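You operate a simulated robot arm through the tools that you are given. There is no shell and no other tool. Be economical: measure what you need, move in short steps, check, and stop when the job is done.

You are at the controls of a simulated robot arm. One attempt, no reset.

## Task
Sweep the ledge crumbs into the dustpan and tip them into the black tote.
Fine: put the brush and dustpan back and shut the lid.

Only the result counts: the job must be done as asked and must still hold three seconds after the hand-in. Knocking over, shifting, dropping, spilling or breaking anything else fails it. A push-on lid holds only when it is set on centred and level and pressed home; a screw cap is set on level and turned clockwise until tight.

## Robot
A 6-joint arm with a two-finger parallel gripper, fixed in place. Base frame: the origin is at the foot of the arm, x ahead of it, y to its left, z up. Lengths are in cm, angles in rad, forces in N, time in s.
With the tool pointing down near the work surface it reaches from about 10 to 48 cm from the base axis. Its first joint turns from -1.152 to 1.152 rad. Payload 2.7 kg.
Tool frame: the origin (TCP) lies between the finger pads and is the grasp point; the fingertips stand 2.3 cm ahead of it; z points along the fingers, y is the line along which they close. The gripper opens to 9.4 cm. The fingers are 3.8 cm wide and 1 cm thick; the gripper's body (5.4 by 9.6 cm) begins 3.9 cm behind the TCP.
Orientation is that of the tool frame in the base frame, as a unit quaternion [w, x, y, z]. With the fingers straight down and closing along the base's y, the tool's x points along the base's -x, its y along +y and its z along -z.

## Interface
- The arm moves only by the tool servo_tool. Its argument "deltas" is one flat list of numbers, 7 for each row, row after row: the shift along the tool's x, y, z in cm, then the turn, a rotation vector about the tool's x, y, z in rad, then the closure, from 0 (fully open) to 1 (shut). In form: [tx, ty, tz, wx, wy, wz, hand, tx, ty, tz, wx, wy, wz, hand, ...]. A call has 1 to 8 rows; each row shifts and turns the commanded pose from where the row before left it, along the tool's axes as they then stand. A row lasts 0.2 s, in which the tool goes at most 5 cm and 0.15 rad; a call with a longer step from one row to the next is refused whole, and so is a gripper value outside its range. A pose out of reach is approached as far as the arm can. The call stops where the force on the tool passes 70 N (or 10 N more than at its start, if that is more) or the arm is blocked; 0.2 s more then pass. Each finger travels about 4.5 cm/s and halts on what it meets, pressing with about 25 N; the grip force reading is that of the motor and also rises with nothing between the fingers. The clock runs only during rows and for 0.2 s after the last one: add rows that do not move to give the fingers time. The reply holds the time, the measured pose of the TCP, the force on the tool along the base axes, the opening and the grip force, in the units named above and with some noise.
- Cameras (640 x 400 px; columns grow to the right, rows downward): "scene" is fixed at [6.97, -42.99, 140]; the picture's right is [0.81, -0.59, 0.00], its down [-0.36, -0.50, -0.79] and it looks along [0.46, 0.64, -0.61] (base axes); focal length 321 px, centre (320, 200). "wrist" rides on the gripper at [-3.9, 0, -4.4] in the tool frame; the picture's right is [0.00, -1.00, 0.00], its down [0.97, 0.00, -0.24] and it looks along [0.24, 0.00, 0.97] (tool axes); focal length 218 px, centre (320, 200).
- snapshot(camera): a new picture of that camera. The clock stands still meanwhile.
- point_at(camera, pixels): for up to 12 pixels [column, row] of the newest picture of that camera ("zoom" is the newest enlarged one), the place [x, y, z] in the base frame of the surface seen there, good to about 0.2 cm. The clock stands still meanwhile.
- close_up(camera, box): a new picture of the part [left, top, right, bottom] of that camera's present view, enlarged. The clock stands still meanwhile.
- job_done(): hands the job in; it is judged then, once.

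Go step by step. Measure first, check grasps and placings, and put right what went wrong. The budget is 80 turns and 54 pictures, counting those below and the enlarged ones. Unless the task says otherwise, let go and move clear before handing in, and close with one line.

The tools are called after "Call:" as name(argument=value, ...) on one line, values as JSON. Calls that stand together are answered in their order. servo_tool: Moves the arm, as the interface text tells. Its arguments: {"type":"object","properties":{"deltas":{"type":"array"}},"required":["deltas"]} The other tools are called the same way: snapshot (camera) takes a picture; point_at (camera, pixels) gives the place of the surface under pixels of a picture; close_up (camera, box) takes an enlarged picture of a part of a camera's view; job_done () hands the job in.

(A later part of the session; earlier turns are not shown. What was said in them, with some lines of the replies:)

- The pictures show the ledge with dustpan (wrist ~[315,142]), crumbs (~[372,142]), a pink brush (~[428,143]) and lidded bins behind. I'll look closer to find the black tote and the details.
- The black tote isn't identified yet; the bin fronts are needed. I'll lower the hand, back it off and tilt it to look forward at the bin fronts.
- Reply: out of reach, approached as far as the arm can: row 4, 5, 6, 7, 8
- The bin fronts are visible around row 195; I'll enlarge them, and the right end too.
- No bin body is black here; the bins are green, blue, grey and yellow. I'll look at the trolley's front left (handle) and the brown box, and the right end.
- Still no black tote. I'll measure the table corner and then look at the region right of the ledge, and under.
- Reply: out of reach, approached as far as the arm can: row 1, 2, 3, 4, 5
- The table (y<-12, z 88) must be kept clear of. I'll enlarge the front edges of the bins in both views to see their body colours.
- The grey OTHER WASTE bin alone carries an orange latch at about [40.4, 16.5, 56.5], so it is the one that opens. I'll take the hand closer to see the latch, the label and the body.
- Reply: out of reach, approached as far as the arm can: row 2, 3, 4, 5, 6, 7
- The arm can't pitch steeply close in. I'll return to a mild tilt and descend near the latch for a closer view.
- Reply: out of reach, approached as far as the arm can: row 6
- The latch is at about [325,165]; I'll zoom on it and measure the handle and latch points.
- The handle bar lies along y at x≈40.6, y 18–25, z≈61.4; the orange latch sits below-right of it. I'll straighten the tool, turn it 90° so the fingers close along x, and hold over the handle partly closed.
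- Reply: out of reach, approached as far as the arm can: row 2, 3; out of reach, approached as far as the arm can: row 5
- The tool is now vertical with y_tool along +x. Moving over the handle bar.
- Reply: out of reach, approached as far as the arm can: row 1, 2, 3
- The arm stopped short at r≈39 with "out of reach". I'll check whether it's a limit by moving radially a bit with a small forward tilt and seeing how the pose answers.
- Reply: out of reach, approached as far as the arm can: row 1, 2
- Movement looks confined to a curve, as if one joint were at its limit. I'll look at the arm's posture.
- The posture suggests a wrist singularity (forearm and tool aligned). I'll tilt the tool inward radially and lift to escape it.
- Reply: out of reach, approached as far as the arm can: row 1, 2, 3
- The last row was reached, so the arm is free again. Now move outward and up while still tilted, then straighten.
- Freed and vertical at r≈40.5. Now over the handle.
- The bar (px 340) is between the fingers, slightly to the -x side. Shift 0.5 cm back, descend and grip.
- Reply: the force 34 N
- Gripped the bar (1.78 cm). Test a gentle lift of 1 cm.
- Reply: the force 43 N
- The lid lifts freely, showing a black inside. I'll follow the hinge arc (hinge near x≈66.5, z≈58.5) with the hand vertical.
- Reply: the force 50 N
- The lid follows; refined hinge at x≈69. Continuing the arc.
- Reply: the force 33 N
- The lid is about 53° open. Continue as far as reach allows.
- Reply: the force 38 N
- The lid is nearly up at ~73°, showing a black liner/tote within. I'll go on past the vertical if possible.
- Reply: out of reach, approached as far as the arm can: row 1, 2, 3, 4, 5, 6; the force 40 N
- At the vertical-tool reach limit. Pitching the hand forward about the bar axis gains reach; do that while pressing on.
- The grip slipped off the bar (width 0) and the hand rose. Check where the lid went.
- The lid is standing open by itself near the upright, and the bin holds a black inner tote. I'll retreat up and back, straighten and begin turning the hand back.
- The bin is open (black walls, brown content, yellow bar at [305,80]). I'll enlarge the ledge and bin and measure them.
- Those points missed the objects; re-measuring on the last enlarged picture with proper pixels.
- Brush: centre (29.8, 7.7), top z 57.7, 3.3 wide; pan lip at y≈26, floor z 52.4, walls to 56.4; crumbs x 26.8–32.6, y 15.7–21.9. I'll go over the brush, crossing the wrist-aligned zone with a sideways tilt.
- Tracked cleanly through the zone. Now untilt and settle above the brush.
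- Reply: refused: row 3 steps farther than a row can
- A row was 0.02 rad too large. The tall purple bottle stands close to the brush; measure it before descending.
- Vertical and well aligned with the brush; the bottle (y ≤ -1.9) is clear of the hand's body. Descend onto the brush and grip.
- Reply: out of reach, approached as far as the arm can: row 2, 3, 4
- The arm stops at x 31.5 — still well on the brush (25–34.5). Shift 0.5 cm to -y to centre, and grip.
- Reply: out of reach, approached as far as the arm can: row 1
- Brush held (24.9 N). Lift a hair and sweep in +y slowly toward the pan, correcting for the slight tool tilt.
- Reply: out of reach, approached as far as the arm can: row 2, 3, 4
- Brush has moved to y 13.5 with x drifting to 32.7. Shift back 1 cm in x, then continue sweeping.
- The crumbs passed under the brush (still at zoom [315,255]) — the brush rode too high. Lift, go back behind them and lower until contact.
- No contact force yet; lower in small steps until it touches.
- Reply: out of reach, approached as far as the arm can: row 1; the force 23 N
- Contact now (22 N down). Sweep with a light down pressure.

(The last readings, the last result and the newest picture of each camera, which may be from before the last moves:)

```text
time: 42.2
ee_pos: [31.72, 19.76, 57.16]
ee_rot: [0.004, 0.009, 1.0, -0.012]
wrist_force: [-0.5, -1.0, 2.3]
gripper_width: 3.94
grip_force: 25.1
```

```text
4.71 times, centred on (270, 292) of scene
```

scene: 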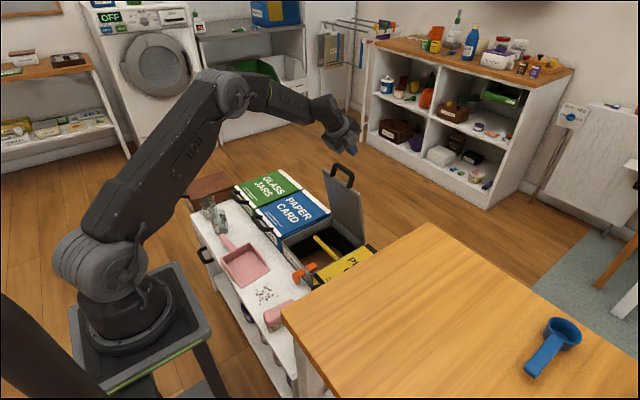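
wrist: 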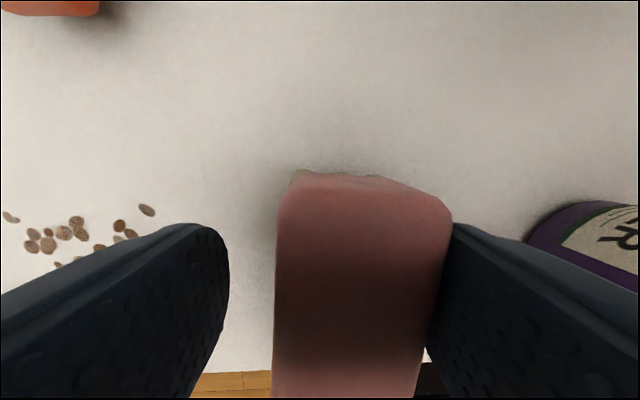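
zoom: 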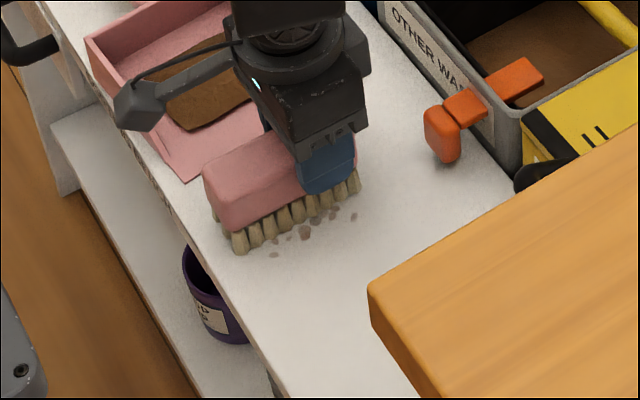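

A brown pile has appeared in the pan and only faint crumbs remain, so the contact sweep works. Finish this stroke to the lip, lift, go back.

Call:
servo_tool(deltas=[0.03, 1.2, -0.035, 0, 0, 0, 1, 0.03, 1.2, -0.035, 0, 0, 0, 1, 0, 0, -2.2, 0, 0, 0, 1, 0, -4.7, 0.12, 0, 0, 0, 1, 0, -4.7, 0.12, 0, 0, 0, 1, 0, 0, 1.3, 0, 0, 0, 1, 0, 0, 0.4, 0, 0, 0, 1])

Call:
servo_tool(deltas=[0, 0, 0.15, 0, 0, 0, 1, 0, 0, 0.15, 0, 0, 0, 1, 0, 0, 0.1, 0, 0, 0, 1])

Call:
close_up(camera="scene", box=[220, 250, 320, 335])

```text
time: 43.8
ee_pos: [31.85, 12.73, 57.86]
ee_rot: [0.002, 0.008, 1.0, -0.018]
wrist_force: [-0.3, 0.5, -1.0]
gripper_width: 3.97
grip_force: 24.9
```

```text
time: 44.6
ee_pos: [31.99, 12.79, 57.55]
ee_rot: [0.002, 0.008, 1.0, -0.017]
wrist_force: [-0.1, 0.5, -0.7]
gripper_width: 3.98
grip_force: 25.4
```

```text
4.71 times, centred on (270, 292) of scene
```

zoom: 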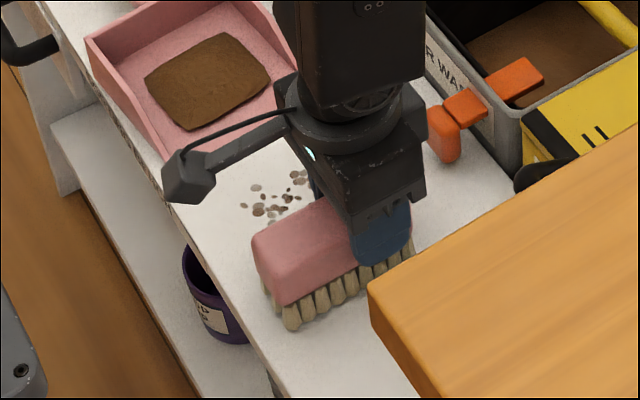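

Some faint crumbs remain; a second stroke pressed down from here.

Call:
servo_tool(deltas=[0, 0, 0.15, 0, 0, 0, 1, 0, 0, 0.1, 0, 0, 0, 1, 0.03, 1.6, -0.045, 0, 0, 0, 1, 0.03, 1.6, -0.045, 0, 0, 0, 1, 0.03, 1.6, -0.045, 0, 0, 0, 1, 0.03, 1.6, -0.045, 0, 0, 0, 1, 0.03, 1.6, -0.045, 0, 0, 0, 1, 0.03, 1.6, -0.045, 0, 0, 0, 1])

Call:
servo_tool(deltas=[0, 0, -2.2, 0, 0, 0, 1, 0, -4.7, 0.12, 0, 0, 0, 1, 0, -4.9, 0.12, 0, 0, 0, 1, 0, 0, 1.3, 0, 0, 0, 1, 0, 0, 0.7, 0, 0, 0, 1, 0, 0, 0.15, 0, 0, 0, 1])

Call:
close_up(camera="scene", box=[220, 250, 320, 335])

```text
time: 46.4
ee_pos: [31.6, 22.27, 57.27]
ee_rot: [0.004, 0.009, 1.0, -0.011]
wrist_force: [1.0, -5.9, 22.6]
gripper_width: 3.96
grip_force: 25.1
```

```text
time: 47.8
ee_pos: [32.01, 12.79, 57.43]
ee_rot: [0.002, 0.008, 1.0, -0.016]
wrist_force: [0.0, 0.8, 0.0]
gripper_width: 3.95
grip_force: 25.0
out of reach, approached as far as the arm can: row 4
```

```text
4.71 times, centred on (270, 292) of scene
```

zoom: 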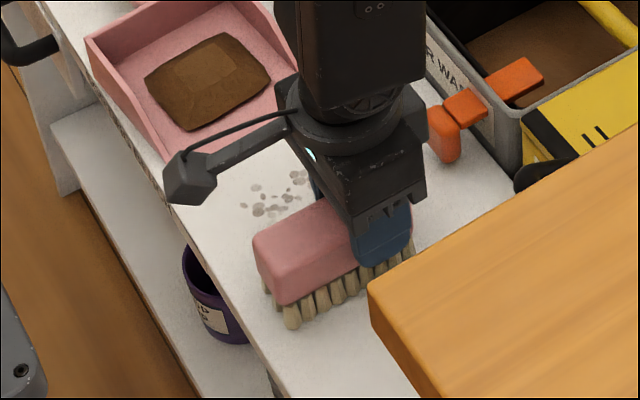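

The crumbs fade with each stroke. Two more strokes the same way.

Call:
servo_tool(deltas=[0, 0, 0.1, 0, 0, 0, 1, 0, 0, 0.1, 0, 0, 0, 1, 0.05, 1.6, -0.045, 0, 0, 0, 1, 0.05, 1.6, -0.045, 0, 0, 0, 1, 0.05, 1.6, -0.045, 0, 0, 0, 1, 0.05, 1.6, -0.045, 0, 0, 0, 1, 0.05, 1.6, -0.045, 0, 0, 0, 1, 0.05, 1.6, -0.045, 0, 0, 0, 1])

Call:
servo_tool(deltas=[0, 0, -2.2, 0, 0, 0, 1, 0, -4.7, 0.12, 0, 0, 0, 1, 0, -4.9, 0.12, 0, 0, 0, 1, 0, 0, 1.3, 0, 0, 0, 1, 0, 0, 0.7, 0, 0, 0, 1, 0, 0, 0.15, 0, 0, 0, 1])

Call:
servo_tool(deltas=[0, 0, 0.1, 0, 0, 0, 1, 0, 0, 0.1, 0, 0, 0, 1, 0.05, 1.6, -0.045, 0, 0, 0, 1, 0.05, 1.6, -0.045, 0, 0, 0, 1, 0.05, 1.6, -0.045, 0, 0, 0, 1, 0.05, 1.6, -0.045, 0, 0, 0, 1, 0.05, 1.6, -0.045, 0, 0, 0, 1, 0.05, 1.6, -0.045, 0, 0, 0, 1])

Call:
servo_tool(deltas=[0, 0, -2.2, 0, 0, 0, 1, 0, -4.7, 0.12, 0, 0, 0, 1, 0, -4.9, 0.12, 0, 0, 0, 1, 0, 0, 1.3, 0, 0, 0, 1, 0, 0, 0.7, 0, 0, 0, 1, 0, 0, 0.15, 0, 0, 0, 1])

Call:
close_up(camera="scene", box=[220, 250, 320, 335])

```text
time: 49.6
ee_pos: [31.71, 22.38, 57.09]
ee_rot: [0.004, 0.008, 1.0, -0.011]
wrist_force: [0.2, -3.9, 18.2]
gripper_width: 3.97
grip_force: 25.2
```

```text
time: 51.0
ee_pos: [31.96, 12.77, 57.19]
ee_rot: [0.001, 0.008, 1.0, -0.016]
wrist_force: [-6.0, -1.7, 19.7]
gripper_width: 3.95
grip_force: 24.6
out of reach, approached as far as the arm can: row 5
```

```text
time: 52.8
ee_pos: [31.7, 22.31, 56.93]
ee_rot: [0.004, 0.008, 1.0, -0.011]
wrist_force: [-2.3, -0.8, 8.9]
gripper_width: 3.97
grip_force: 24.7
```

```text
time: 54.2
ee_pos: [32.08, 12.8, 57.09]
ee_rot: [0.001, 0.008, 1.0, -0.017]
wrist_force: [-0.3, 0.5, -1.0]
gripper_width: 3.94
grip_force: 25.1
```

```text
4.71 times, centred on (270, 292) of scene
```

zoom: 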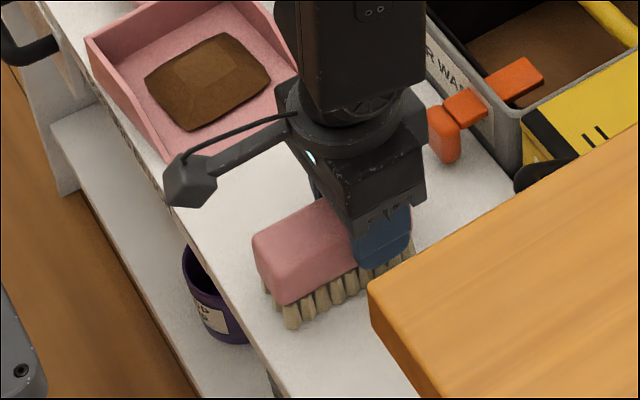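

The ledge is clean and all crumbs are in the pan. Return the brush to its original spot (TCP about [31.6, 8.1]) and set it down.

Call:
servo_tool(deltas=[0, 0, -1, 0, 0, 0, 1, 0.2, -2.3, 0.07, 0, 0, 0, 1, 0.25, -2.4, 0.07, 0, 0, 0, 1, 0, 0, 0, 0, 0, 0, 1, 0, 0, 0.5, 0, 0, 0, 1, 0, 0, 0.2, 0, 0, 0, 1])

```text
time: 55.6
ee_pos: [31.81, 8.17, 57.26]
ee_rot: [0.003, 0.01, 1.0, -0.017]
wrist_force: [0.3, -0.5, -1.0]
gripper_width: 3.97
grip_force: 24.5
out of reach, approached as far as the arm can: row 2, 3, 5
```

Call:
servo_tool(deltas=[0, 0, 0.15, 0, 0, 0, 1, 0, 0, 0.1, 0, 0, 0, 1, 0, 0, 0, 0, 0, 0, 1])

```text
time: 56.4
ee_pos: [31.75, 8.38, 57.02]
ee_rot: [0.003, 0.01, 1.0, -0.017]
wrist_force: [0.4, -0.4, -0.9]
gripper_width: 3.97
grip_force: 25.1
```

Nearly down; a little more until it touches, then release.

Call:
servo_tool(deltas=[0, -0.1, 0.1, 0, 0, 0, 1, 0, 0, 0.08, 0, 0, 0, 1, 0, 0, 0, 0, 0, 0, 1])

```text
time: 57.2
ee_pos: [31.77, 8.18, 57.06]
ee_rot: [0.004, 0.01, 1.0, -0.017]
wrist_force: [-2.3, -3.9, 22.7]
gripper_width: 3.99
grip_force: 25.1
```

Brush touches down (22.7 N). Release, and rise with the sideways tilt.

Call:
servo_tool(deltas=[0, 0, 0, 0, 0, 0, 0.7, 0, 0, 0, 0, 0, 0, 0.4, 0, 0, 0, 0, 0, 0, 0.4, 0, 0, -3, 0, 0, 0, 0.4, 0, 0, -4, 0, 0, 0, 0.4, 0, 0, -4, 0.1, 0, 0, 0.4, 0, 0, 0, 0.15, 0, 0, 0.4, 0, 0, 0, 0.15, 0, 0, 0.4])

Call:
snapshot(camera="scene")

```text
time: 59.0
ee_pos: [31.59, 8.51, 67.94]
ee_rot: [0.002, 0.009, 0.977, -0.211]
wrist_force: [1.1, 0.7, -0.4]
gripper_width: 5.64
grip_force: 0.1
```

```text
12 pictures are left
```

scene: 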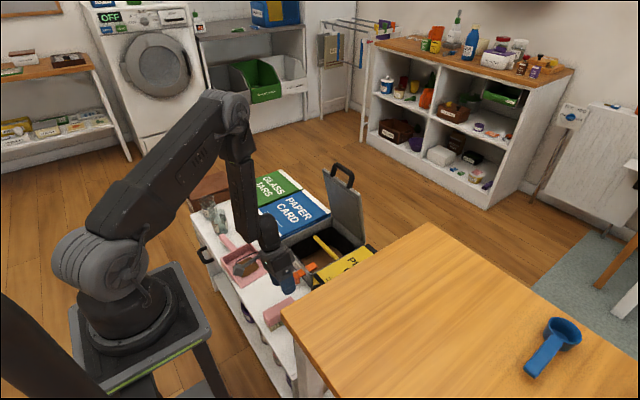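

Brush is back and the lid stays open. Rise through the zone and untilt.

Call:
servo_tool(deltas=[0, -1.86, -4.1, 0, 0, 0, 0.4, 0, -1.86, -4.1, 0, 0, 0, 0.4, 0, -1.86, -4.1, 0, 0, 0, 0.4, 0, -1.86, -4.1, 0, 0, 0, 0.4, 0, -1.86, -4.1, 0, 0, 0, 0.4, 0, 0, 0, -0.15, 0, 0, 0.4, 0, 0, 0, -0.15, 0, 0, 0.4, 0, 0, 0, -0.125, 0, 0, 0.4])

Call:
servo_tool(deltas=[-0.5, 4.6, 0, 0, 0, 0, 0.5, -0.5, 4.6, 0, 0, 0, 0, 0.5, 0, 4.6, 1.5, 0, 0, 0, 0.5, 0, 4.6, 1.5, 0, 0, 0, 0.5, 0.5, 4.6, 1.5, 0, 0, 0, 0.5, 0.5, 4.6, 1.5, 0, 0, 0, 0.5, 1.5, 4.2, 2, 0, 0, 0, 0.5, 1, 1, 2, 0, 0, 0, 0.5])

Call:
servo_tool(deltas=[0, 0, 0, 0, 0, 0.15, 0.5, 0, 0, 0, 0, 0, 0.15, 0.5, 0, 0, 0, 0, 0, 0.15, 0.5, 0, 0, 0, 0, 0, 0.15, 0.5, 0, 0, 0, 0, 0, 0.15, 0.5, 0, 0, 0, 0, 0, 0.15, 0.5, 0, 0, 0, 0, 0, 0.15, 0.5, 0, 0, 0, 0, 0, 0.15, 0.5])

Call:
servo_tool(deltas=[0, 0, 0, 0, 0, 0.15, 0.5, 0, 0, 0, 0, 0, 0.15, 0.5, 0, 0, 0, 0, 0, 0.1, 0.5])

```text
time: 60.8
ee_pos: [31.44, 8.27, 90.41]
ee_rot: [0.004, 0.009, 1.0, 0.001]
wrist_force: [-0.3, 0.2, 0.1]
gripper_width: 5.64
grip_force: 0.1
```

```text
time: 62.6
ee_pos: [29.56, 41.22, 80.34]
ee_rot: [0.004, 0.009, 1.0, 0.001]
wrist_force: [0.3, -0.3, 0.1]
gripper_width: 4.67
grip_force: 0.1
```

```text
time: 64.4
ee_pos: [29.74, 41.04, 80.48]
ee_rot: [0.002, 0.572, 0.82, 0.003]
wrist_force: [0.6, 0.2, 0.1]
gripper_width: 4.72
grip_force: 0.1
```

```text
time: 65.2
ee_pos: [29.64, 41.19, 80.47]
ee_rot: [0.002, 0.724, 0.69, 0.003]
wrist_force: [-0.1, 0.0, -0.1]
gripper_width: 4.71
grip_force: 0.0
```

Above the handle with fingers closing along x. Align to the handle's slight yaw and descend for a look.

Call:
servo_tool(deltas=[0, 0, 0, 0, 0, -0.13, 0.5, 0.68, -0.35, 4.5, 0, 0, 0, 0.5, 0.68, -0.35, 4.5, 0, 0, 0, 0.5, 0, 0, 4.5, 0, 0, 0, 0.5, 0, 0, 4.3, 0, 0, 0, 0.5, 0, 0, 0, 0, 0, 0, 0.5])

Call:
snapshot(camera="wrist")

```text
time: 66.6
ee_pos: [28.81, 42.5, 62.61]
ee_rot: [0.002, 0.677, 0.736, 0.004]
wrist_force: [0.6, -0.3, -0.3]
gripper_width: 4.69
grip_force: 0.0
```

```text
11 pictures are left
```

wrist: 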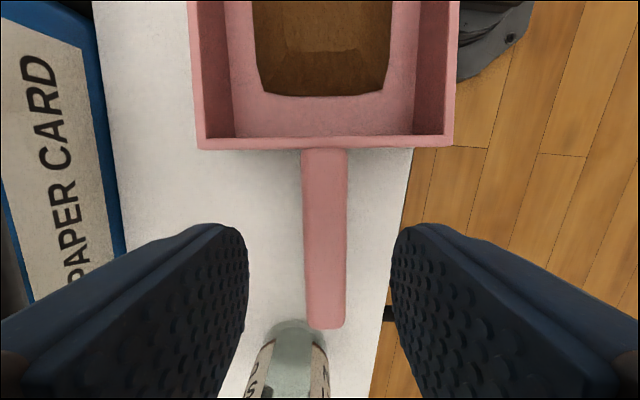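

The handle is centred between the fingers (px 325). Descend 7.2 cm and grip.

Call:
servo_tool(deltas=[0, 0, 2.5, 0, 0, 0, 0.5, 0, 0, 2.5, 0, 0, 0, 0.5, 0, 0, 2.2, 0, 0, 0, 0.5, 0, 0, 0, 0, 0, 0, 0.5, 0, 0, 0, 0, 0, 0, 1, 0, 0, 0, 0, 0, 0, 1, 0, 0, 0, 0, 0, 0, 1])

```text
time: 68.2
ee_pos: [28.99, 42.44, 55.45]
ee_rot: [0.003, 0.676, 0.737, 0.002]
wrist_force: [0.1, -0.4, -0.3]
gripper_width: 2.38
grip_force: 24.9
```

Handle held (2.38 cm). Lift slowly with the mouth tipped up slightly.

Call:
servo_tool(deltas=[0, 0, -0.7, 0, -0.03, 0, 1, 0, 0, -1.5, 0, -0.05, 0, 1, 0, 0, -2.5, 0, -0.05, 0, 1, 0, 0, -3, 0, 0, 0, 1, 0, 0, -3, 0, 0, 0, 1, 0, 0, -3, 0, 0, 0, 1, 0, 0, -3, 0, 0, 0, 1])

Call:
close_up(camera="scene", box=[180, 130, 380, 300])

```text
time: 69.8
ee_pos: [28.83, 44.33, 72.05]
ee_rot: [0.049, 0.676, 0.734, -0.041]
wrist_force: [0.2, -1.1, -2.1]
gripper_width: 2.38
grip_force: 25.2
```

```text
2.35 times, centred on (280, 215) of scene
```

zoom: 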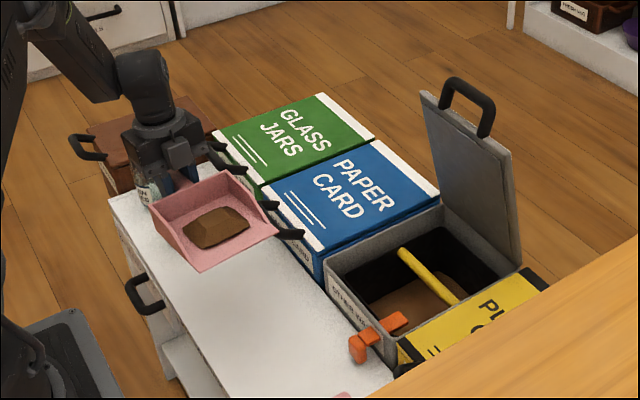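

The pan is held level with the crumb pile; lid is upright. Carry it, pointing -y, to above the bin at about (51, 31, 78).

Call:
servo_tool(deltas=[0, 0, -2, 0, 0, 0, 1, -2.65, 3.5, -0.35, 0, 0, 0, 1, -2.65, 3.5, -0.35, 0, 0, 0, 1, -2.65, 3.5, -0.35, 0, 0, 0, 1, -2.65, 3.5, -0.35, 0, 0, 0, 1, -2.65, 3.5, -0.35, 0, 0, 0, 1, -2.65, 3.5, -0.35, 0, 0, 0, 1])

Call:
close_up(camera="scene", box=[220, 100, 400, 300])

Call:
snapshot(camera="wrist")

```text
time: 71.4
ee_pos: [50.84, 30.74, 78.39]
ee_rot: [0.05, 0.676, 0.734, -0.041]
wrist_force: [-1.0, 0.3, -2.7]
gripper_width: 2.39
grip_force: 24.5
```

```text
2.00 times, centred on (310, 200) of scene
```

zoom: 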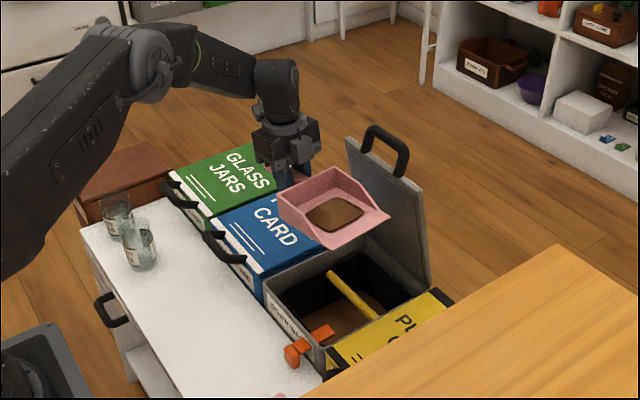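

```text
8 pictures are left
```

wrist: 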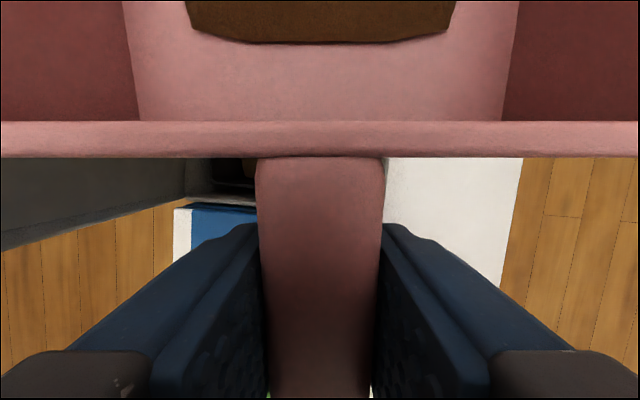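

Positioned above the bin. Tip the mouth down progressively, shifting so the crumbs drop mid-tote (y≈22).

Call:
servo_tool(deltas=[2.5, 0.3, 0.3, 0, 0, 0, 1, 0, 0, 0, 0, 0.15, 0, 1, 0, 0, 0, 0, 0.15, 0, 1, 0, 0, 0, 0, 0.15, 0, 1, 0, 0, 0, 0, 0.15, 0, 1, 0, 0, 0, 0, 0.15, 0, 1, -1.06, 0, -0.75, 0, 0.15, 0, 1, -0.93, 0, -0.9, 0, 0.15, 0, 1])

Call:
close_up(camera="scene", box=[220, 100, 400, 300])

```text
time: 73.2
ee_pos: [51.11, 30.82, 77.79]
ee_rot: [-0.324, 0.605, 0.661, 0.303]
wrist_force: [-1.3, 0.4, -3.3]
gripper_width: 2.37
grip_force: 25.3
```

```text
2.00 times, centred on (310, 200) of scene
```

zoom: 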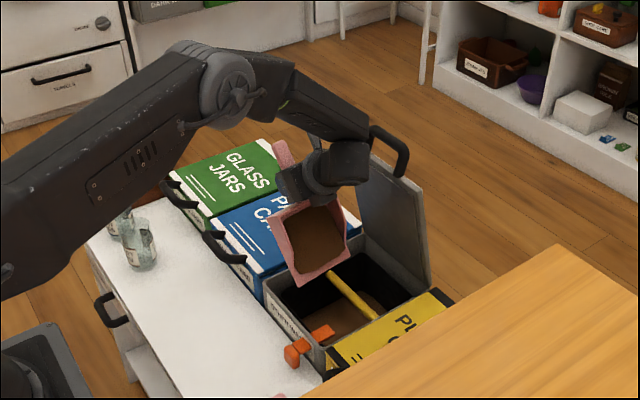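

Crumbs still in the pan at ~0.92 rad. Tip farther to ~1.37 rad while shifting to keep the mouth mid-tote, and wait.

Call:
servo_tool(deltas=[-1.2, 0, -1.6, 0, 0.15, 0, 1, -0.96, 0, -1.75, 0, 0.15, 0, 1, -0.69, 0, -1.88, 0, 0.15, 0, 1, 0, 0, 0, 0, 0, 0, 1, 0, 0, 0, 0, 0, 0, 1, 0, 0, 0, 0, 0, 0, 1, 0, 0, 0, 0, 0, 0, 1])

Call:
close_up(camera="scene", box=[220, 100, 400, 300])

```text
time: 74.8
ee_pos: [51.79, 24.6, 77.64]
ee_rot: [-0.464, 0.522, 0.571, 0.431]
wrist_force: [0.0, -0.5, -2.2]
gripper_width: 2.39
grip_force: 25.0
```

```text
2.00 times, centred on (310, 200) of scene
```

zoom: 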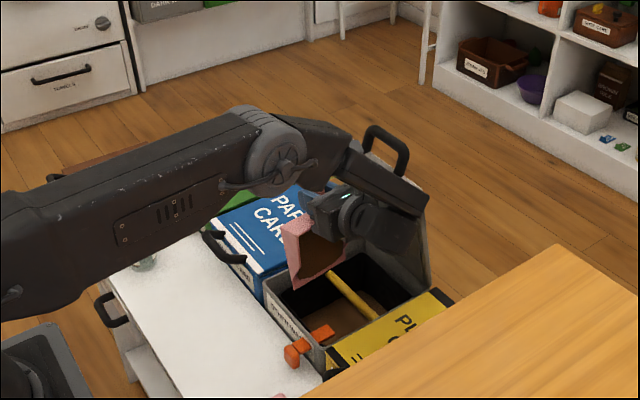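

The pan may still hold crumbs. Tip slightly more, wait, then check through the wrist camera.

Call:
servo_tool(deltas=[-0.2, 0, -0.8, 0, 0.15, 0, 1, 0, 0, -0.3, 0, 0.15, 0, 1, 0, 0, 0, 0, 0, 0, 1, 0, 0, 0, 0, 0, 0, 1, 0, 0, 0, 0, 0, 0, 1, 0, 0, 0, 0, 0, 0, 1, 0, 0, 0, 0, 0, 0, 1, 0, 0, 0, 0, 0, 0, 1])

Call:
snapshot(camera="wrist")

```text
time: 76.6
ee_pos: [51.8, 23.64, 77.69]
ee_rot: [0.544, -0.452, -0.497, -0.503]
wrist_force: [0.9, 0.0, -3.4]
gripper_width: 2.39
grip_force: 24.7
```

```text
5 pictures are left
```

wrist: 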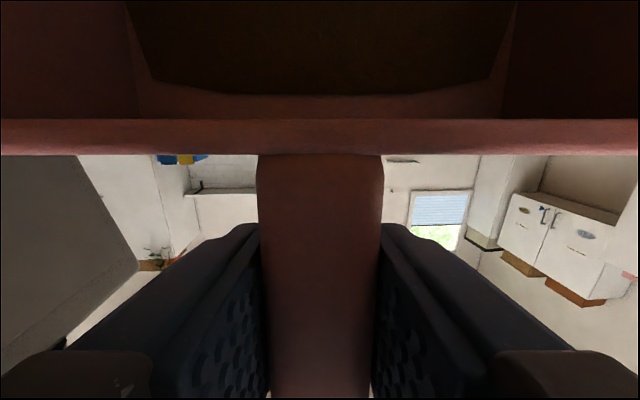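

The pile still seems in the pan and the mouth has swung back to y≈28. Shift 4.5 cm to -y so the mouth is central, and shake it a little.

Call:
servo_tool(deltas=[0.2, 0, -2.25, 0, 0, 0, 1, 0.2, 0, -2.25, 0, 0, 0, 1, 1, 0, 0, 0, 0, 0, 1, -1, 0, 0, 0, 0, 0, 1, 1, 0, 0, 0, 0, 0, 1, -1, 0, 0, 0, 0, 0, 1, 0, 0, 0, 0, 0, 0, 1, 0, 0, 0, 0, 0, 0, 1])

Call:
servo_tool(deltas=[0, 0, 0, 0, 0, 0, 1, 0, 0, 0, 0, 0, 0, 1, 0, 0, 0, 0, 0, 0, 1, 0, 0, 0, 0, 0, 0, 1, 0, 0, 0, 0, 0, 0, 1, 0, 0, 0, 0, 0, 0, 1, 0, 0, 0, 0, 0, 0, 1, 0, 0, 0, 0, 0, 0, 1])

Call:
snapshot(camera="wrist")

```text
time: 78.4
ee_pos: [52.13, 19.04, 77.74]
ee_rot: [0.544, -0.452, -0.496, -0.504]
wrist_force: [0.1, -0.4, -2.9]
gripper_width: 2.39
grip_force: 25.3
```

```text
time: 80.2
ee_pos: [52.26, 19.14, 77.72]
ee_rot: [0.545, -0.451, -0.497, -0.503]
wrist_force: [0.5, 0.3, -2.8]
gripper_width: 2.38
grip_force: 24.8
```

```text
4 pictures are left
```

wrist: 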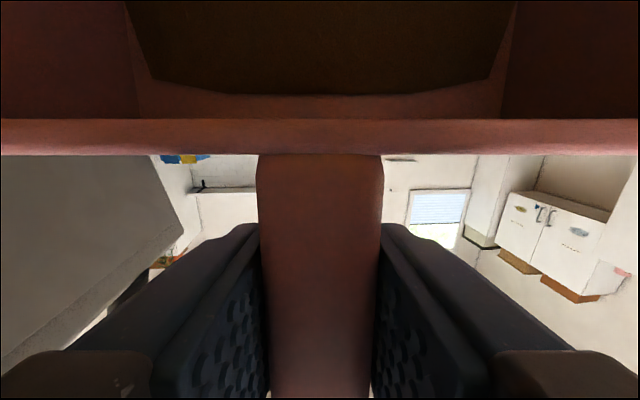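

The pile looks unchanged in this view. I'll measure points on it and the pan floor to understand it.

Call:
point_at(camera="wrist", pixels=[[320, 3], [320, 30], [320, 60], [320, 88], [320, 105], [200, 100], [150, 20], [480, 20], [320, 135], [60, 60], [135, 5], [110, 30]])

```text
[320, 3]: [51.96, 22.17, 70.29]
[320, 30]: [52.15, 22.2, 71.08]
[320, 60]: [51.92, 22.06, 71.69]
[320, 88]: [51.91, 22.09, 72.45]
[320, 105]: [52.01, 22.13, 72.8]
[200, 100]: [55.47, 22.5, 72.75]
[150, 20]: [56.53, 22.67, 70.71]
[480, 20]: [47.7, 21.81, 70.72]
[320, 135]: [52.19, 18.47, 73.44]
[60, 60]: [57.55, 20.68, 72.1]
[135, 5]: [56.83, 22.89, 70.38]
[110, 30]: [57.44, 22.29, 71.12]
```

The brown film lies within ~0.2 cm of the pan floor, so it may be nearly empty. Bring the pan back toward level over the bin and look properly.

Call:
servo_tool(deltas=[-0.16, 0, 1.6, 0, -0.15, 0, 1, 0.08, 0, 1.6, 0, -0.15, 0, 1, 0.32, 0, 1.57, 0, -0.15, 0, 1, 0.55, 0, 1.5, 0, -0.15, 0, 1, 0.77, 0, 1.4, 0, -0.15, 0, 1, 0.97, 0, 1.27, 0, -0.15, 0, 1, 1.15, 0, 1.11, 0, -0.15, 0, 1, 1.3, 0, 0.93, 0, -0.15, 0, 1])

Call:
servo_tool(deltas=[0, 0, 0, 0, -0.15, 0, 1, 0, 0, 0, 0, -0.15, 0, 1, 0, 0, 0, 0, -0.13, 0, 1])

Call:
close_up(camera="scene", box=[240, 160, 380, 300])

```text
time: 82.0
ee_pos: [51.08, 31.88, 77.66]
ee_rot: [-0.167, 0.658, 0.716, 0.161]
wrist_force: [0.5, 0.6, -2.7]
gripper_width: 2.37
grip_force: 25.0
```

```text
time: 82.8
ee_pos: [51.09, 31.81, 77.61]
ee_rot: [-0.011, 0.677, 0.736, 0.016]
wrist_force: [-0.3, -0.3, -2.0]
gripper_width: 2.38
grip_force: 24.5
```

```text
2.86 times, centred on (310, 230) of scene
```

zoom: 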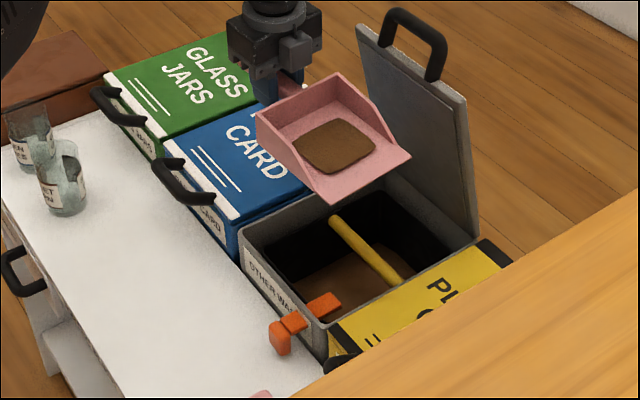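

The pile is still there but flatter than when carried in. Measure its thickness against the pan floor.

Call:
point_at(camera="zoom", pixels=[[335, 140], [335, 150], [315, 145], [355, 145], [335, 165], [340, 185], [385, 155], [320, 112], [290, 130], [365, 130], [350, 270], [330, 280]])

```text
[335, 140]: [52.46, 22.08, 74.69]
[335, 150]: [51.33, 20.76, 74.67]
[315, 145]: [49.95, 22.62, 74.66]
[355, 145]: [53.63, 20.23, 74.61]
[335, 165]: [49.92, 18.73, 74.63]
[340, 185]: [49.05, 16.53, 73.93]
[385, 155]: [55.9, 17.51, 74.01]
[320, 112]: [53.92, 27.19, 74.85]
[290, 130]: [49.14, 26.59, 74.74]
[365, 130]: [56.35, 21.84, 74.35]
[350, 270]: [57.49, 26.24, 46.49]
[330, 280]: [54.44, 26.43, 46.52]
```

About 0.35 cm of crumbs is left, so some has drained; repeat with the mouth lower (just at the rim), about 1.25 rad, with shaking and a longer dwell.

Call:
servo_tool(deltas=[0, 0, 0, 0, 0.15, 0, 1, 0, 0, 0, 0, 0.15, 0, 1, 0, 0, 0, 0, 0.15, 0, 1, -1.24, 0, -0.66, 0, 0.15, 0, 1, -1.12, 0, -0.84, 0, 0.15, 0, 1, -0.99, 0, -0.99, 0, 0.15, 0, 1, -0.83, 0, -1.13, 0, 0.15, 0, 1, -0.65, 0, -1.24, 0, 0.15, 0, 1])

Call:
servo_tool(deltas=[-1.32, 0.5, 0.455, 0, 0, 0, 1, -1.32, 0.5, 0.455, 0, 0, 0, 1, 0.8, 0, 0, 0, 0, 0, 1, -0.8, 0, 0, 0, 0, 0, 1, 0.8, 0, 0, 0, 0, 0, 1, -0.8, 0, 0, 0, 0, 0, 1, 0, 0, 0, 0, 0, 0, 1, 0, 0, 0, 0, 0, 0, 1])

Call:
servo_tool(deltas=[0, 0, 0, 0, 0.1, 0, 1, 0, 0, 0, 0, 0, 0, 1, 0, 0, 0, 0, 0, 0, 1, 0, 0, 0, 0, 0, 0, 1, 0, 0, 0, 0, 0, 0, 1, 0, 0, 0, 0, 0, 0, 1, 0, 0, 0, 0, 0, 0, 1, 0, 0, 0, 0, 0, 0, 1])

Call:
servo_tool(deltas=[0.8, 0, 0, 0, 0, 0, 1, -0.8, 0, 0, 0, 0, 0, 1, 0, 0, 0, 0, 0.1, 0, 1, 0, 0, 0, 0, 0, 0, 1, 0, 0, 0, 0, 0, 0, 1, 0, 0, 0, 0, 0, 0, 1, 0, 0, 0, 0, 0, 0, 1, 0, 0, 0, 0, 0, 0, 1])

```text
time: 84.6
ee_pos: [51.85, 24.91, 77.77]
ee_rot: [-0.426, 0.548, 0.601, 0.397]
wrist_force: [-0.7, -0.1, -3.3]
gripper_width: 2.37
grip_force: 24.7
```

```text
time: 86.4
ee_pos: [52.84, 24.93, 74.89]
ee_rot: [-0.425, 0.55, 0.6, 0.396]
wrist_force: [0.0, 0.0, -2.2]
gripper_width: 2.36
grip_force: 24.7
```

```text
time: 88.2
ee_pos: [52.75, 25.01, 74.9]
ee_rot: [-0.455, 0.529, 0.579, 0.423]
wrist_force: [0.1, 0.8, -2.5]
gripper_width: 2.38
grip_force: 25.2
```

```text
time: 90.0
ee_pos: [52.75, 24.99, 74.78]
ee_rot: [-0.484, 0.507, 0.555, 0.449]
wrist_force: [0.1, 0.3, -2.0]
gripper_width: 2.37
grip_force: 24.9
```

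Check the pan via the wrist view now.

Call:
snapshot(camera="wrist")

Call:
point_at(camera="wrist", pixels=[[320, 3], [320, 20], [320, 40], [320, 60], [320, 80], [320, 105], [320, 112], [230, 20], [410, 20], [150, 60], [490, 60], [230, 50]])

```text
2 pictures are left
```

wrist: 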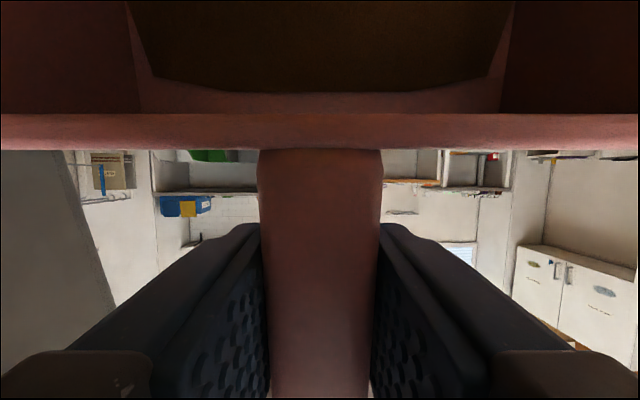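

```text
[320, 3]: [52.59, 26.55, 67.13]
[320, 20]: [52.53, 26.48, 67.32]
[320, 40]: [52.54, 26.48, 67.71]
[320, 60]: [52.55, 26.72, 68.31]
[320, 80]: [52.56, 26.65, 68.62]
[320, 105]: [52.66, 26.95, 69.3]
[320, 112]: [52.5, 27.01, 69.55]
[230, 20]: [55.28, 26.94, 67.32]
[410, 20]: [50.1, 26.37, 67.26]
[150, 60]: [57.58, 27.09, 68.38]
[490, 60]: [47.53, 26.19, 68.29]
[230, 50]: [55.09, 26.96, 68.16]
```

The film is thin but persists; pouring may be gradual. Centre the mouth more (y≈23) and dwell much longer with some shaking.

Call:
servo_tool(deltas=[-0.2, 0, -1.5, 0, 0.05, 0, 1, -0.1, 0, -1.5, 0, 0.05, 0, 1, 0, 0, 0, 0, 0, 0, 1, 0, 0, 0, 0, 0, 0, 1, 0, 0, 0, 0, 0, 0, 1, 0, 0, 0, 0, 0, 0, 1, 0, 0, 0, 0, 0, 0, 1, 0, 0, 0, 0, 0, 0, 1])

Call:
servo_tool(deltas=[1, 0, 0, 0, 0, 0, 1, -1, 0, 0, 0, 0, 0, 1, 1, 0, 0, 0, 0, 0, 1, -1, 0, 0, 0, 0, 0, 1, 0, 0, 0, 0, 0, 0, 1, 0, 0, 0, 0, 0, 0, 1, 0, 0, 0, 0, 0, 0, 1, 0, 0, 0, 0, 0, 0, 1])

Call:
servo_tool(deltas=[0, 0, 0, 0, 0, 0, 1, 0, 0, 0, 0, 0, 0, 1, 0, 0, 0, 0, 0, 0, 1, 0, 0, 0, 0, 0, 0, 1, 0, 0, 0, 0, 0, 0, 1, 0, 0, 0, 0, 0, 0, 1, 0, 0, 0, 0, 0, 0, 1, 0, 0, 0, 0, 0, 0, 1])

Call:
servo_tool(deltas=[0, 0, 0, 0, 0, 0, 1, 0, 0, 0, 0, 0, 0, 1, 0, 0, 0, 0, 0, 0, 1, 0, 0, 0, 0, 0, 0, 1, 0, 0, 0, 0, 0, 0, 1, 0, 0, 0, 0, 0, 0, 1, 0, 0, 0, 0, 0, 0, 1, 0, 0, 0, 0, 0, 0, 1])

Call:
servo_tool(deltas=[0, 0, 0, 0, 0, 0, 1, 0, 0, 0, 0, 0, 0, 1, 0, 0, 0, 0, 0, 0, 1, 0, 0, 0, 0, 0, 0, 1, 0, 0, 0, 0, 0, 0, 1, 0, 0, 0, 0, 0, 0, 1, 0, 0, 0, 0, 0, 0, 1, 0, 0, 0, 0, 0, 0, 1])

Call:
servo_tool(deltas=[0, 0, 0, 0, 0.15, 0, 1, 0, 0, 0, 0, 0.1, 0, 1, 0, 0, 0, 0, 0, 0, 1, 0, 0, 0, 0, 0, 0, 1, 0, 0, 0, 0, 0, 0, 1, 0, 0, 0, 0, 0, 0, 1, 0, 0, 0, 0, 0, 0, 1, 0, 0, 0, 0, 0, 0, 1])

```text
time: 91.8
ee_pos: [53.2, 21.99, 74.91]
ee_rot: [-0.511, 0.484, 0.53, 0.474]
wrist_force: [-0.5, -0.6, -3.2]
gripper_width: 2.37
grip_force: 25.0
```

```text
time: 93.6
ee_pos: [53.09, 21.79, 74.82]
ee_rot: [-0.511, 0.484, 0.53, 0.473]
wrist_force: [-0.2, 0.6, -2.9]
gripper_width: 2.36
grip_force: 24.8
```

```text
time: 95.4
ee_pos: [53.12, 21.94, 74.75]
ee_rot: [-0.511, 0.484, 0.53, 0.473]
wrist_force: [-0.4, 0.2, -1.9]
gripper_width: 2.36
grip_force: 24.5
```

```text
time: 97.2
ee_pos: [53.11, 21.89, 74.84]
ee_rot: [-0.511, 0.483, 0.53, 0.473]
wrist_force: [-0.5, 0.6, -2.7]
gripper_width: 2.38
grip_force: 24.7
```

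```text
time: 99.0
ee_pos: [53.08, 22.02, 74.83]
ee_rot: [-0.512, 0.483, 0.531, 0.473]
wrist_force: [1.3, -0.2, -2.3]
gripper_width: 2.38
grip_force: 25.3
```

```text
time: 100.8
ee_pos: [52.97, 21.97, 74.93]
ee_rot: [0.572, -0.422, -0.462, -0.53]
wrist_force: [-0.4, -0.7, -2.1]
gripper_width: 2.38
grip_force: 25.8
```

Dwelled about 9 s more. Raise and bring the pan level over the bin to inspect once.

Call:
servo_tool(deltas=[1.37, 0, 0.3, 0, 0, 0, 1, 1.37, 0, 0.3, 0, -0.12, 0, 1, -0.16, 0, 1.6, 0, -0.15, 0, 1, 0.08, 0, 1.6, 0, -0.15, 0, 1, 0.32, 0, 1.57, 0, -0.15, 0, 1, 0.44, 0, 1.2, 0, -0.15, 0, 1, 0.57, 0, 1.05, 0, -0.15, 0, 1, 0.73, 0, 0.95, 0, -0.15, 0, 1])

Call:
servo_tool(deltas=[0.72, 0, 0.7, 0, -0.15, 0, 1, 0.82, 0, 0.58, 0, -0.15, 0, 1, 0, 0, 0, 0, -0.15, 0, 1, 0, 0, 0, 0, -0.15, 0, 1, 0, 0, 0, 0, -0.15, 0, 1])

Call:
close_up(camera="scene", box=[240, 160, 380, 300])

```text
time: 102.6
ee_pos: [52.35, 30.37, 77.67]
ee_rot: [-0.274, 0.626, 0.684, 0.256]
wrist_force: [-0.1, 0.7, -3.0]
gripper_width: 2.43
grip_force: 25.0
```

```text
time: 103.8
ee_pos: [52.11, 32.46, 77.78]
ee_rot: [-0.004, 0.677, 0.736, 0.009]
wrist_force: [-0.4, -0.8, -2.4]
gripper_width: 2.37
grip_force: 24.8
```

```text
2.86 times, centred on (310, 230) of scene
```

zoom: 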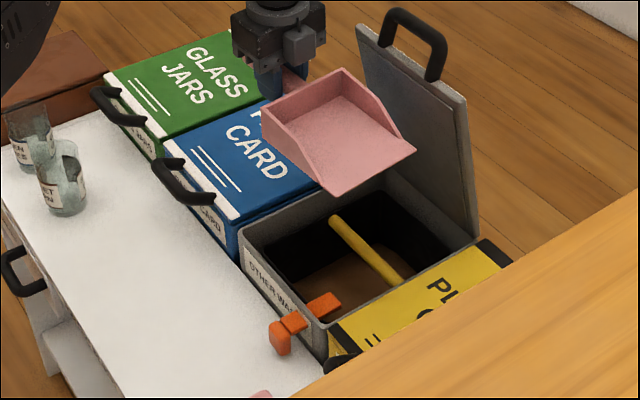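

The pan is empty now. Carry it back above its original spot.

Call:
servo_tool(deltas=[0, 0, 0, 0, -0.02, 0, 1, 1.97, -3.7, 0.85, 0, 0, 0, 1, 1.97, -3.7, 0.85, 0, 0, 0, 1, 1.97, -3.7, 0.85, 0, 0, 0, 1, 1.97, -3.7, 0.85, 0, 0, 0, 1, 1.97, -3.7, 0.85, 0, 0, 0, 1, 1.97, -3.7, 0.85, 0, 0, 0, 1, 0, 0, 0, 0, 0, 0, 1])

```text
time: 105.6
ee_pos: [29.13, 42.24, 72.23]
ee_rot: [0.004, 0.677, 0.736, 0.003]
wrist_force: [-0.3, 0.0, -2.5]
gripper_width: 2.37
grip_force: 25.0
```

Right above. Descend to just above the ledge, then touch down gently.

Call:
servo_tool(deltas=[0.2, -0.13, 3.5, 0, 0, 0, 1, 0, 0, 3.5, 0, 0, 0, 1, 0, 0, 3.5, 0, 0, 0, 1, 0, 0, 3, 0, 0, 0, 1, 0, 0, 2, 0, 0, 0, 1, 0, 0, 0.6, 0, 0, 0, 1, 0, 0, 0, 0, 0, 0, 1])

Call:
servo_tool(deltas=[0, 0, 0.25, 0, 0, 0, 1, 0, 0, 0.2, 0, 0, 0, 1, 0, 0, 0, 0, 0, 0, 1])

```text
time: 107.2
ee_pos: [28.96, 42.56, 56.34]
ee_rot: [0.003, 0.677, 0.736, 0.003]
wrist_force: [-0.2, -0.4, -2.0]
gripper_width: 2.4
grip_force: 25.3
```

```text
time: 108.0
ee_pos: [29.09, 42.45, 55.73]
ee_rot: [0.002, 0.677, 0.736, 0.002]
wrist_force: [-0.3, 0.0, -2.5]
gripper_width: 2.38
grip_force: 25.1
```

Call:
servo_tool(deltas=[0, 0, 0.15, 0, 0, 0, 1, 0, 0, 0.12, 0, 0, 0, 1, 0, 0, 0, 0, 0, 0, 1])

```text
time: 108.8
ee_pos: [29.15, 42.59, 55.63]
ee_rot: [0.003, 0.677, 0.736, 0.003]
wrist_force: [-0.6, -1.3, 4.3]
gripper_width: 2.38
grip_force: 24.6
```

Pan touches the ledge. Press a hair more, release, and rise straight up.

Call:
servo_tool(deltas=[0, 0, 0.08, 0, 0, 0, 1, 0, 0, 0, 0, 0, 0, 0.5, 0, 0, 0, 0, 0, 0, 0.5, 0, 0, 0, 0, 0, 0, 0.5, 0, 0, -3, 0, 0, 0, 0.5, 0, 0, -4.5, 0, 0, 0, 0.5, 0, 0, -4.5, 0, 0, 0, 0.5, 0, 0, -4.5, 0, 0, 0, 0.5])

```text
time: 110.6
ee_pos: [28.94, 42.52, 72.0]
ee_rot: [0.003, 0.677, 0.736, 0.002]
wrist_force: [-0.2, 0.3, -0.2]
gripper_width: 4.72
grip_force: 0.1
```

Now locate the open lid's handle from the last enlarged picture.

Call:
point_at(camera="zoom", pixels=[[400, 14], [415, 22], [435, 40], [388, 30], [440, 60], [436, 78], [368, 28], [460, 95], [410, 75], [380, 100], [465, 230], [440, 200]])

```text
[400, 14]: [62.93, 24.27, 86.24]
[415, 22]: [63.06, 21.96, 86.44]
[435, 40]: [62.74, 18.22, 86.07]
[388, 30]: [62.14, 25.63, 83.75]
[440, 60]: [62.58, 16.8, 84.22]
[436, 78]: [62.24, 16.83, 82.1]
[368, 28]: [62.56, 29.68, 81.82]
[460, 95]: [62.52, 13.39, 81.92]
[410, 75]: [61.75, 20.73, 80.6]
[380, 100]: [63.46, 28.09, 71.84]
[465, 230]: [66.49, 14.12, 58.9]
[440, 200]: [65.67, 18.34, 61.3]
```

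The lid stands ~80° open with the bar near (63.4, 21.5, 85.6). Move up and over, then tilt the hand forward 0.3 rad in front of it.

Call:
servo_tool(deltas=[0, 0, -4.5, 0, 0, 0.083, 0.5, 0, 0, -4.5, 0, 0, 0, 0.5, 0, 0, -4.5, 0, 0, 0, 0.5])

Call:
servo_tool(deltas=[-3, 3.57, -1.14, 0, 0, 0, 0.5, -3, 3.57, -1.14, 0, 0, 0, 0.5, -3, 3.57, -1.14, 0, 0, 0, 0.5, -3, 3.57, -1.14, 0, 0, 0, 0.5, -3, 3.57, -1.14, 0, 0, 0, 0.5, -3, 3.57, -1.14, 0, 0, 0, 0.5, -3, 3.57, -1.14, 0, 0, 0, 0.5])

Call:
servo_tool(deltas=[0, 0, 0, -0.15, 0, 0, 0.5, 0, 0, 0, -0.15, 0, 0, 0.5, 0, 3.35, 1.03, 0, 0, 0, 0.5, 0, 3.35, 1.03, 0, 0, 0, 0.5, 0, 0, 0, 0, 0, 0, 0.5])

```text
time: 111.4
ee_pos: [28.52, 42.37, 85.18]
ee_rot: [0.002, 0.707, 0.707, 0.003]
wrist_force: [0.1, -0.3, 0.8]
gripper_width: 4.71
grip_force: 0.1
```

```text
time: 113.0
ee_pos: [53.81, 21.43, 93.66]
ee_rot: [0.002, 0.707, 0.708, 0.003]
wrist_force: [-0.2, 0.6, -0.4]
gripper_width: 4.7
grip_force: 0.1
```

```text
time: 114.2
ee_pos: [60.84, 21.54, 93.83]
ee_rot: [0.108, 0.699, 0.699, 0.108]
wrist_force: [0.3, -0.2, -0.4]
gripper_width: 4.69
grip_force: 0.1
```

Advance 8.3 cm along the tool onto the bar, then close.

Call:
servo_tool(deltas=[0, 0, 2.8, 0, 0, 0, 0.5, 0, 0, 2.8, 0, 0, 0, 0.5, 0, 0, 2.7, 0, 0, 0, 0.5, 0, 0, 0, 0, 0, 0, 0.5, 0, 0, 0, 0, 0, 0, 1, 0, 0, 0, 0, 0, 0, 1, 0, 0, 0, 0, 0, 0, 1])

```text
time: 115.8
ee_pos: [63.32, 21.43, 85.8]
ee_rot: [0.108, 0.699, 0.698, 0.11]
wrist_force: [0.3, -0.4, 0.2]
gripper_width: 1.73
grip_force: 44.8
```

The bar is gripped (1.73). Follow the hinge arc back down.

Call:
servo_tool(deltas=[0, -1.65, -0.2, 0, 0, 0, 1, 0, -1.65, -0.1, 0, 0, 0, 1, 0, -1.65, 0, 0, 0, 0, 1, 0, -1.65, 0.1, 0, 0, 0, 1, 0, -1.63, 0.2, 0, 0, 0, 1, 0, -1.63, 0.3, 0, 0, 0, 1, 0, -1.6, 0.4, 0, 0, 0, 1, 0, -1.6, 0.5, 0, 0, 0, 1])

```text
time: 117.6
ee_pos: [51.06, 21.48, 80.69]
ee_rot: [0.107, 0.699, 0.699, 0.108]
wrist_force: [0.8, -11.7, -0.2]
gripper_width: 1.74
grip_force: 45.5
```

Forces are small; continue the arc, straightening the hand as it comes in.

Call:
servo_tool(deltas=[0, -1.46, 0.65, 0.038, 0, 0, 1, 0, -1.44, 0.7, 0.038, 0, 0, 1, 0, -1.38, 0.92, 0.038, 0, 0, 1, 0, -1.35, 0.98, 0.038, 0, 0, 1, 0, -1.17, 1.17, 0.038, 0, 0, 1, 0, -1.13, 1.21, 0.038, 0, 0, 1, 0, -0.92, 1.38, 0.038, 0, 0, 1, 0, -0.86, 1.41, 0.038, 0, 0, 1])

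```text
time: 119.4
ee_pos: [42.96, 21.57, 70.57]
ee_rot: [0.001, 0.707, 0.708, 0.003]
wrist_force: [3.5, 2.4, 0.6]
gripper_width: 1.79
grip_force: 45.0
```

Last part of the arc to the closed position near (40.2, 60.8).

Call:
servo_tool(deltas=[0, -0.68, 1.53, 0, 0, 0, 1, 0, -0.62, 1.53, 0, 0, 0, 1, 0, -0.5, 1.6, 0, 0, 0, 1, 0, -0.39, 1.6, 0, 0, 0, 1, 0, -0.23, 1.25, 0, 0, 0, 1, 0, -0.19, 1.25, 0, 0, 0, 1, 0, -0.1, 0.9, 0, 0, 0, 1])

```text
time: 121.0
ee_pos: [40.05, 21.54, 60.8]
ee_rot: [0.0, 0.706, 0.708, 0.001]
wrist_force: [-11.8, 17.1, 1.4]
gripper_width: 1.76
grip_force: 44.9
```

Near closed; press gently down to seat the lid.

Call:
servo_tool(deltas=[0, 0, 0.25, 0, 0, 0, 1, 0, 0, 0.25, 0, 0, 0, 1, 0, 0, 0.2, 0, 0, 0, 1, 0, 0, 0, 0, 0, 0, 1])

```text
time: 122.0
ee_pos: [40.05, 21.6, 60.07]
ee_rot: [0.0, 0.706, 0.708, -0.001]
wrist_force: [-23.3, 17.8, 0.9]
gripper_width: 1.75
grip_force: 44.9
```

No upward reaction yet; keep pressing a little until it bottoms.

Call:
servo_tool(deltas=[0, -0.15, 0.25, 0, 0, 0, 1, 0, 0, 0.25, 0, 0, 0, 1, 0, 0, 0.25, 0, 0, 0, 1, 0, 0, 0, 0, 0, 0, 1])

```text
time: 123.0
ee_pos: [39.94, 21.48, 59.52]
ee_rot: [0.001, 0.707, 0.708, 0.0]
wrist_force: [-33.2, 7.4, 45.0]
gripper_width: 1.75
grip_force: 45.1
```

It bottomed (45 N). Release just enough and rise clear.

Call:
servo_tool(deltas=[0, 0, -0.3, 0, 0, 0, 1, 0, 0, 0, 0, 0, 0, 0.7, 0, 0.2, 0, 0, 0, 0, 0.7, 0, 0, 0, 0, 0, 0, 0.7, 0, 0, -2, 0, 0, 0, 0.7, 0, 0, -4, 0, 0, 0, 0.7, 0, 0, -4.5, 0, 0, 0, 0.7, 0, 0, -4.5, 0, 0, 0, 0.7])

Call:
servo_tool(deltas=[0, 0, -4.5, 0, 0, 0, 0.5, 4, 0, -2.5, 0, 0, 0, 0.5, 4, 0, -2.5, 0, 0, 0, 0.5, 4, 0, -2.5, 0, 0, 0, 0.5, 4, 0, -2.5, 0, 0, 0, 0.5])

Call:
snapshot(camera="scene")

Call:
point_at(camera="scene", pixels=[[285, 237], [300, 258], [330, 215], [355, 240], [315, 240], [345, 225], [245, 268], [270, 268], [226, 243], [275, 315], [320, 250], [302, 262]])

```text
time: 124.8
ee_pos: [40.2, 21.51, 74.75]
ee_rot: [0.001, 0.707, 0.707, 0.002]
wrist_force: [-0.5, 0.2, 0.1]
gripper_width: 2.83
grip_force: 0.0
```

```text
time: 126.0
ee_pos: [40.26, 37.4, 89.51]
ee_rot: [0.001, 0.707, 0.707, 0.001]
wrist_force: [-0.3, 0.8, 0.0]
gripper_width: 4.72
grip_force: 0.1
```

```text
0 pictures are left
```

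scene: 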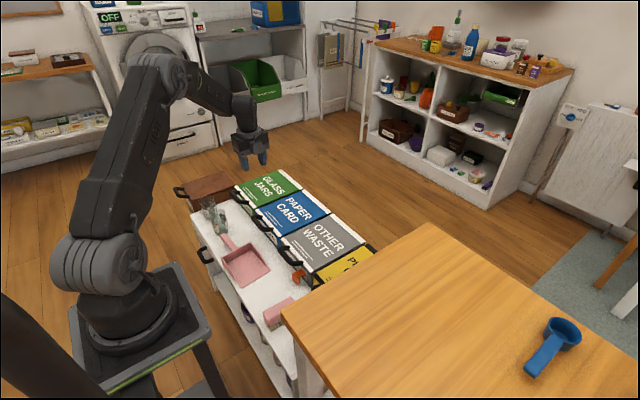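

```text
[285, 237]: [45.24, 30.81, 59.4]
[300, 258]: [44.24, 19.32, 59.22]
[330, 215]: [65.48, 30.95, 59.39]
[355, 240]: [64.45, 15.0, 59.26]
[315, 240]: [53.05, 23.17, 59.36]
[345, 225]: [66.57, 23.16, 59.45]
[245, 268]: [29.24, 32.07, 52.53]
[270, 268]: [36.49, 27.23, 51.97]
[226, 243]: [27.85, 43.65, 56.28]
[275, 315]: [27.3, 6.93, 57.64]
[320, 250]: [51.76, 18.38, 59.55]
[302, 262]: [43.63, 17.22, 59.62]
```

The lid is flat at z≈59.4, as it was at the start. The pan (floor z 52.5) and brush (top z 57.6) are back in place, and the ledge looks clear. I'm handing it in.

Call:
job_done()

```text
The job is handed in.
```

The crumbs are swept up and tipped into the black tote inside the "OTHER WASTE" bin. The brush and dustpan are back in their places, and the lid is shut.
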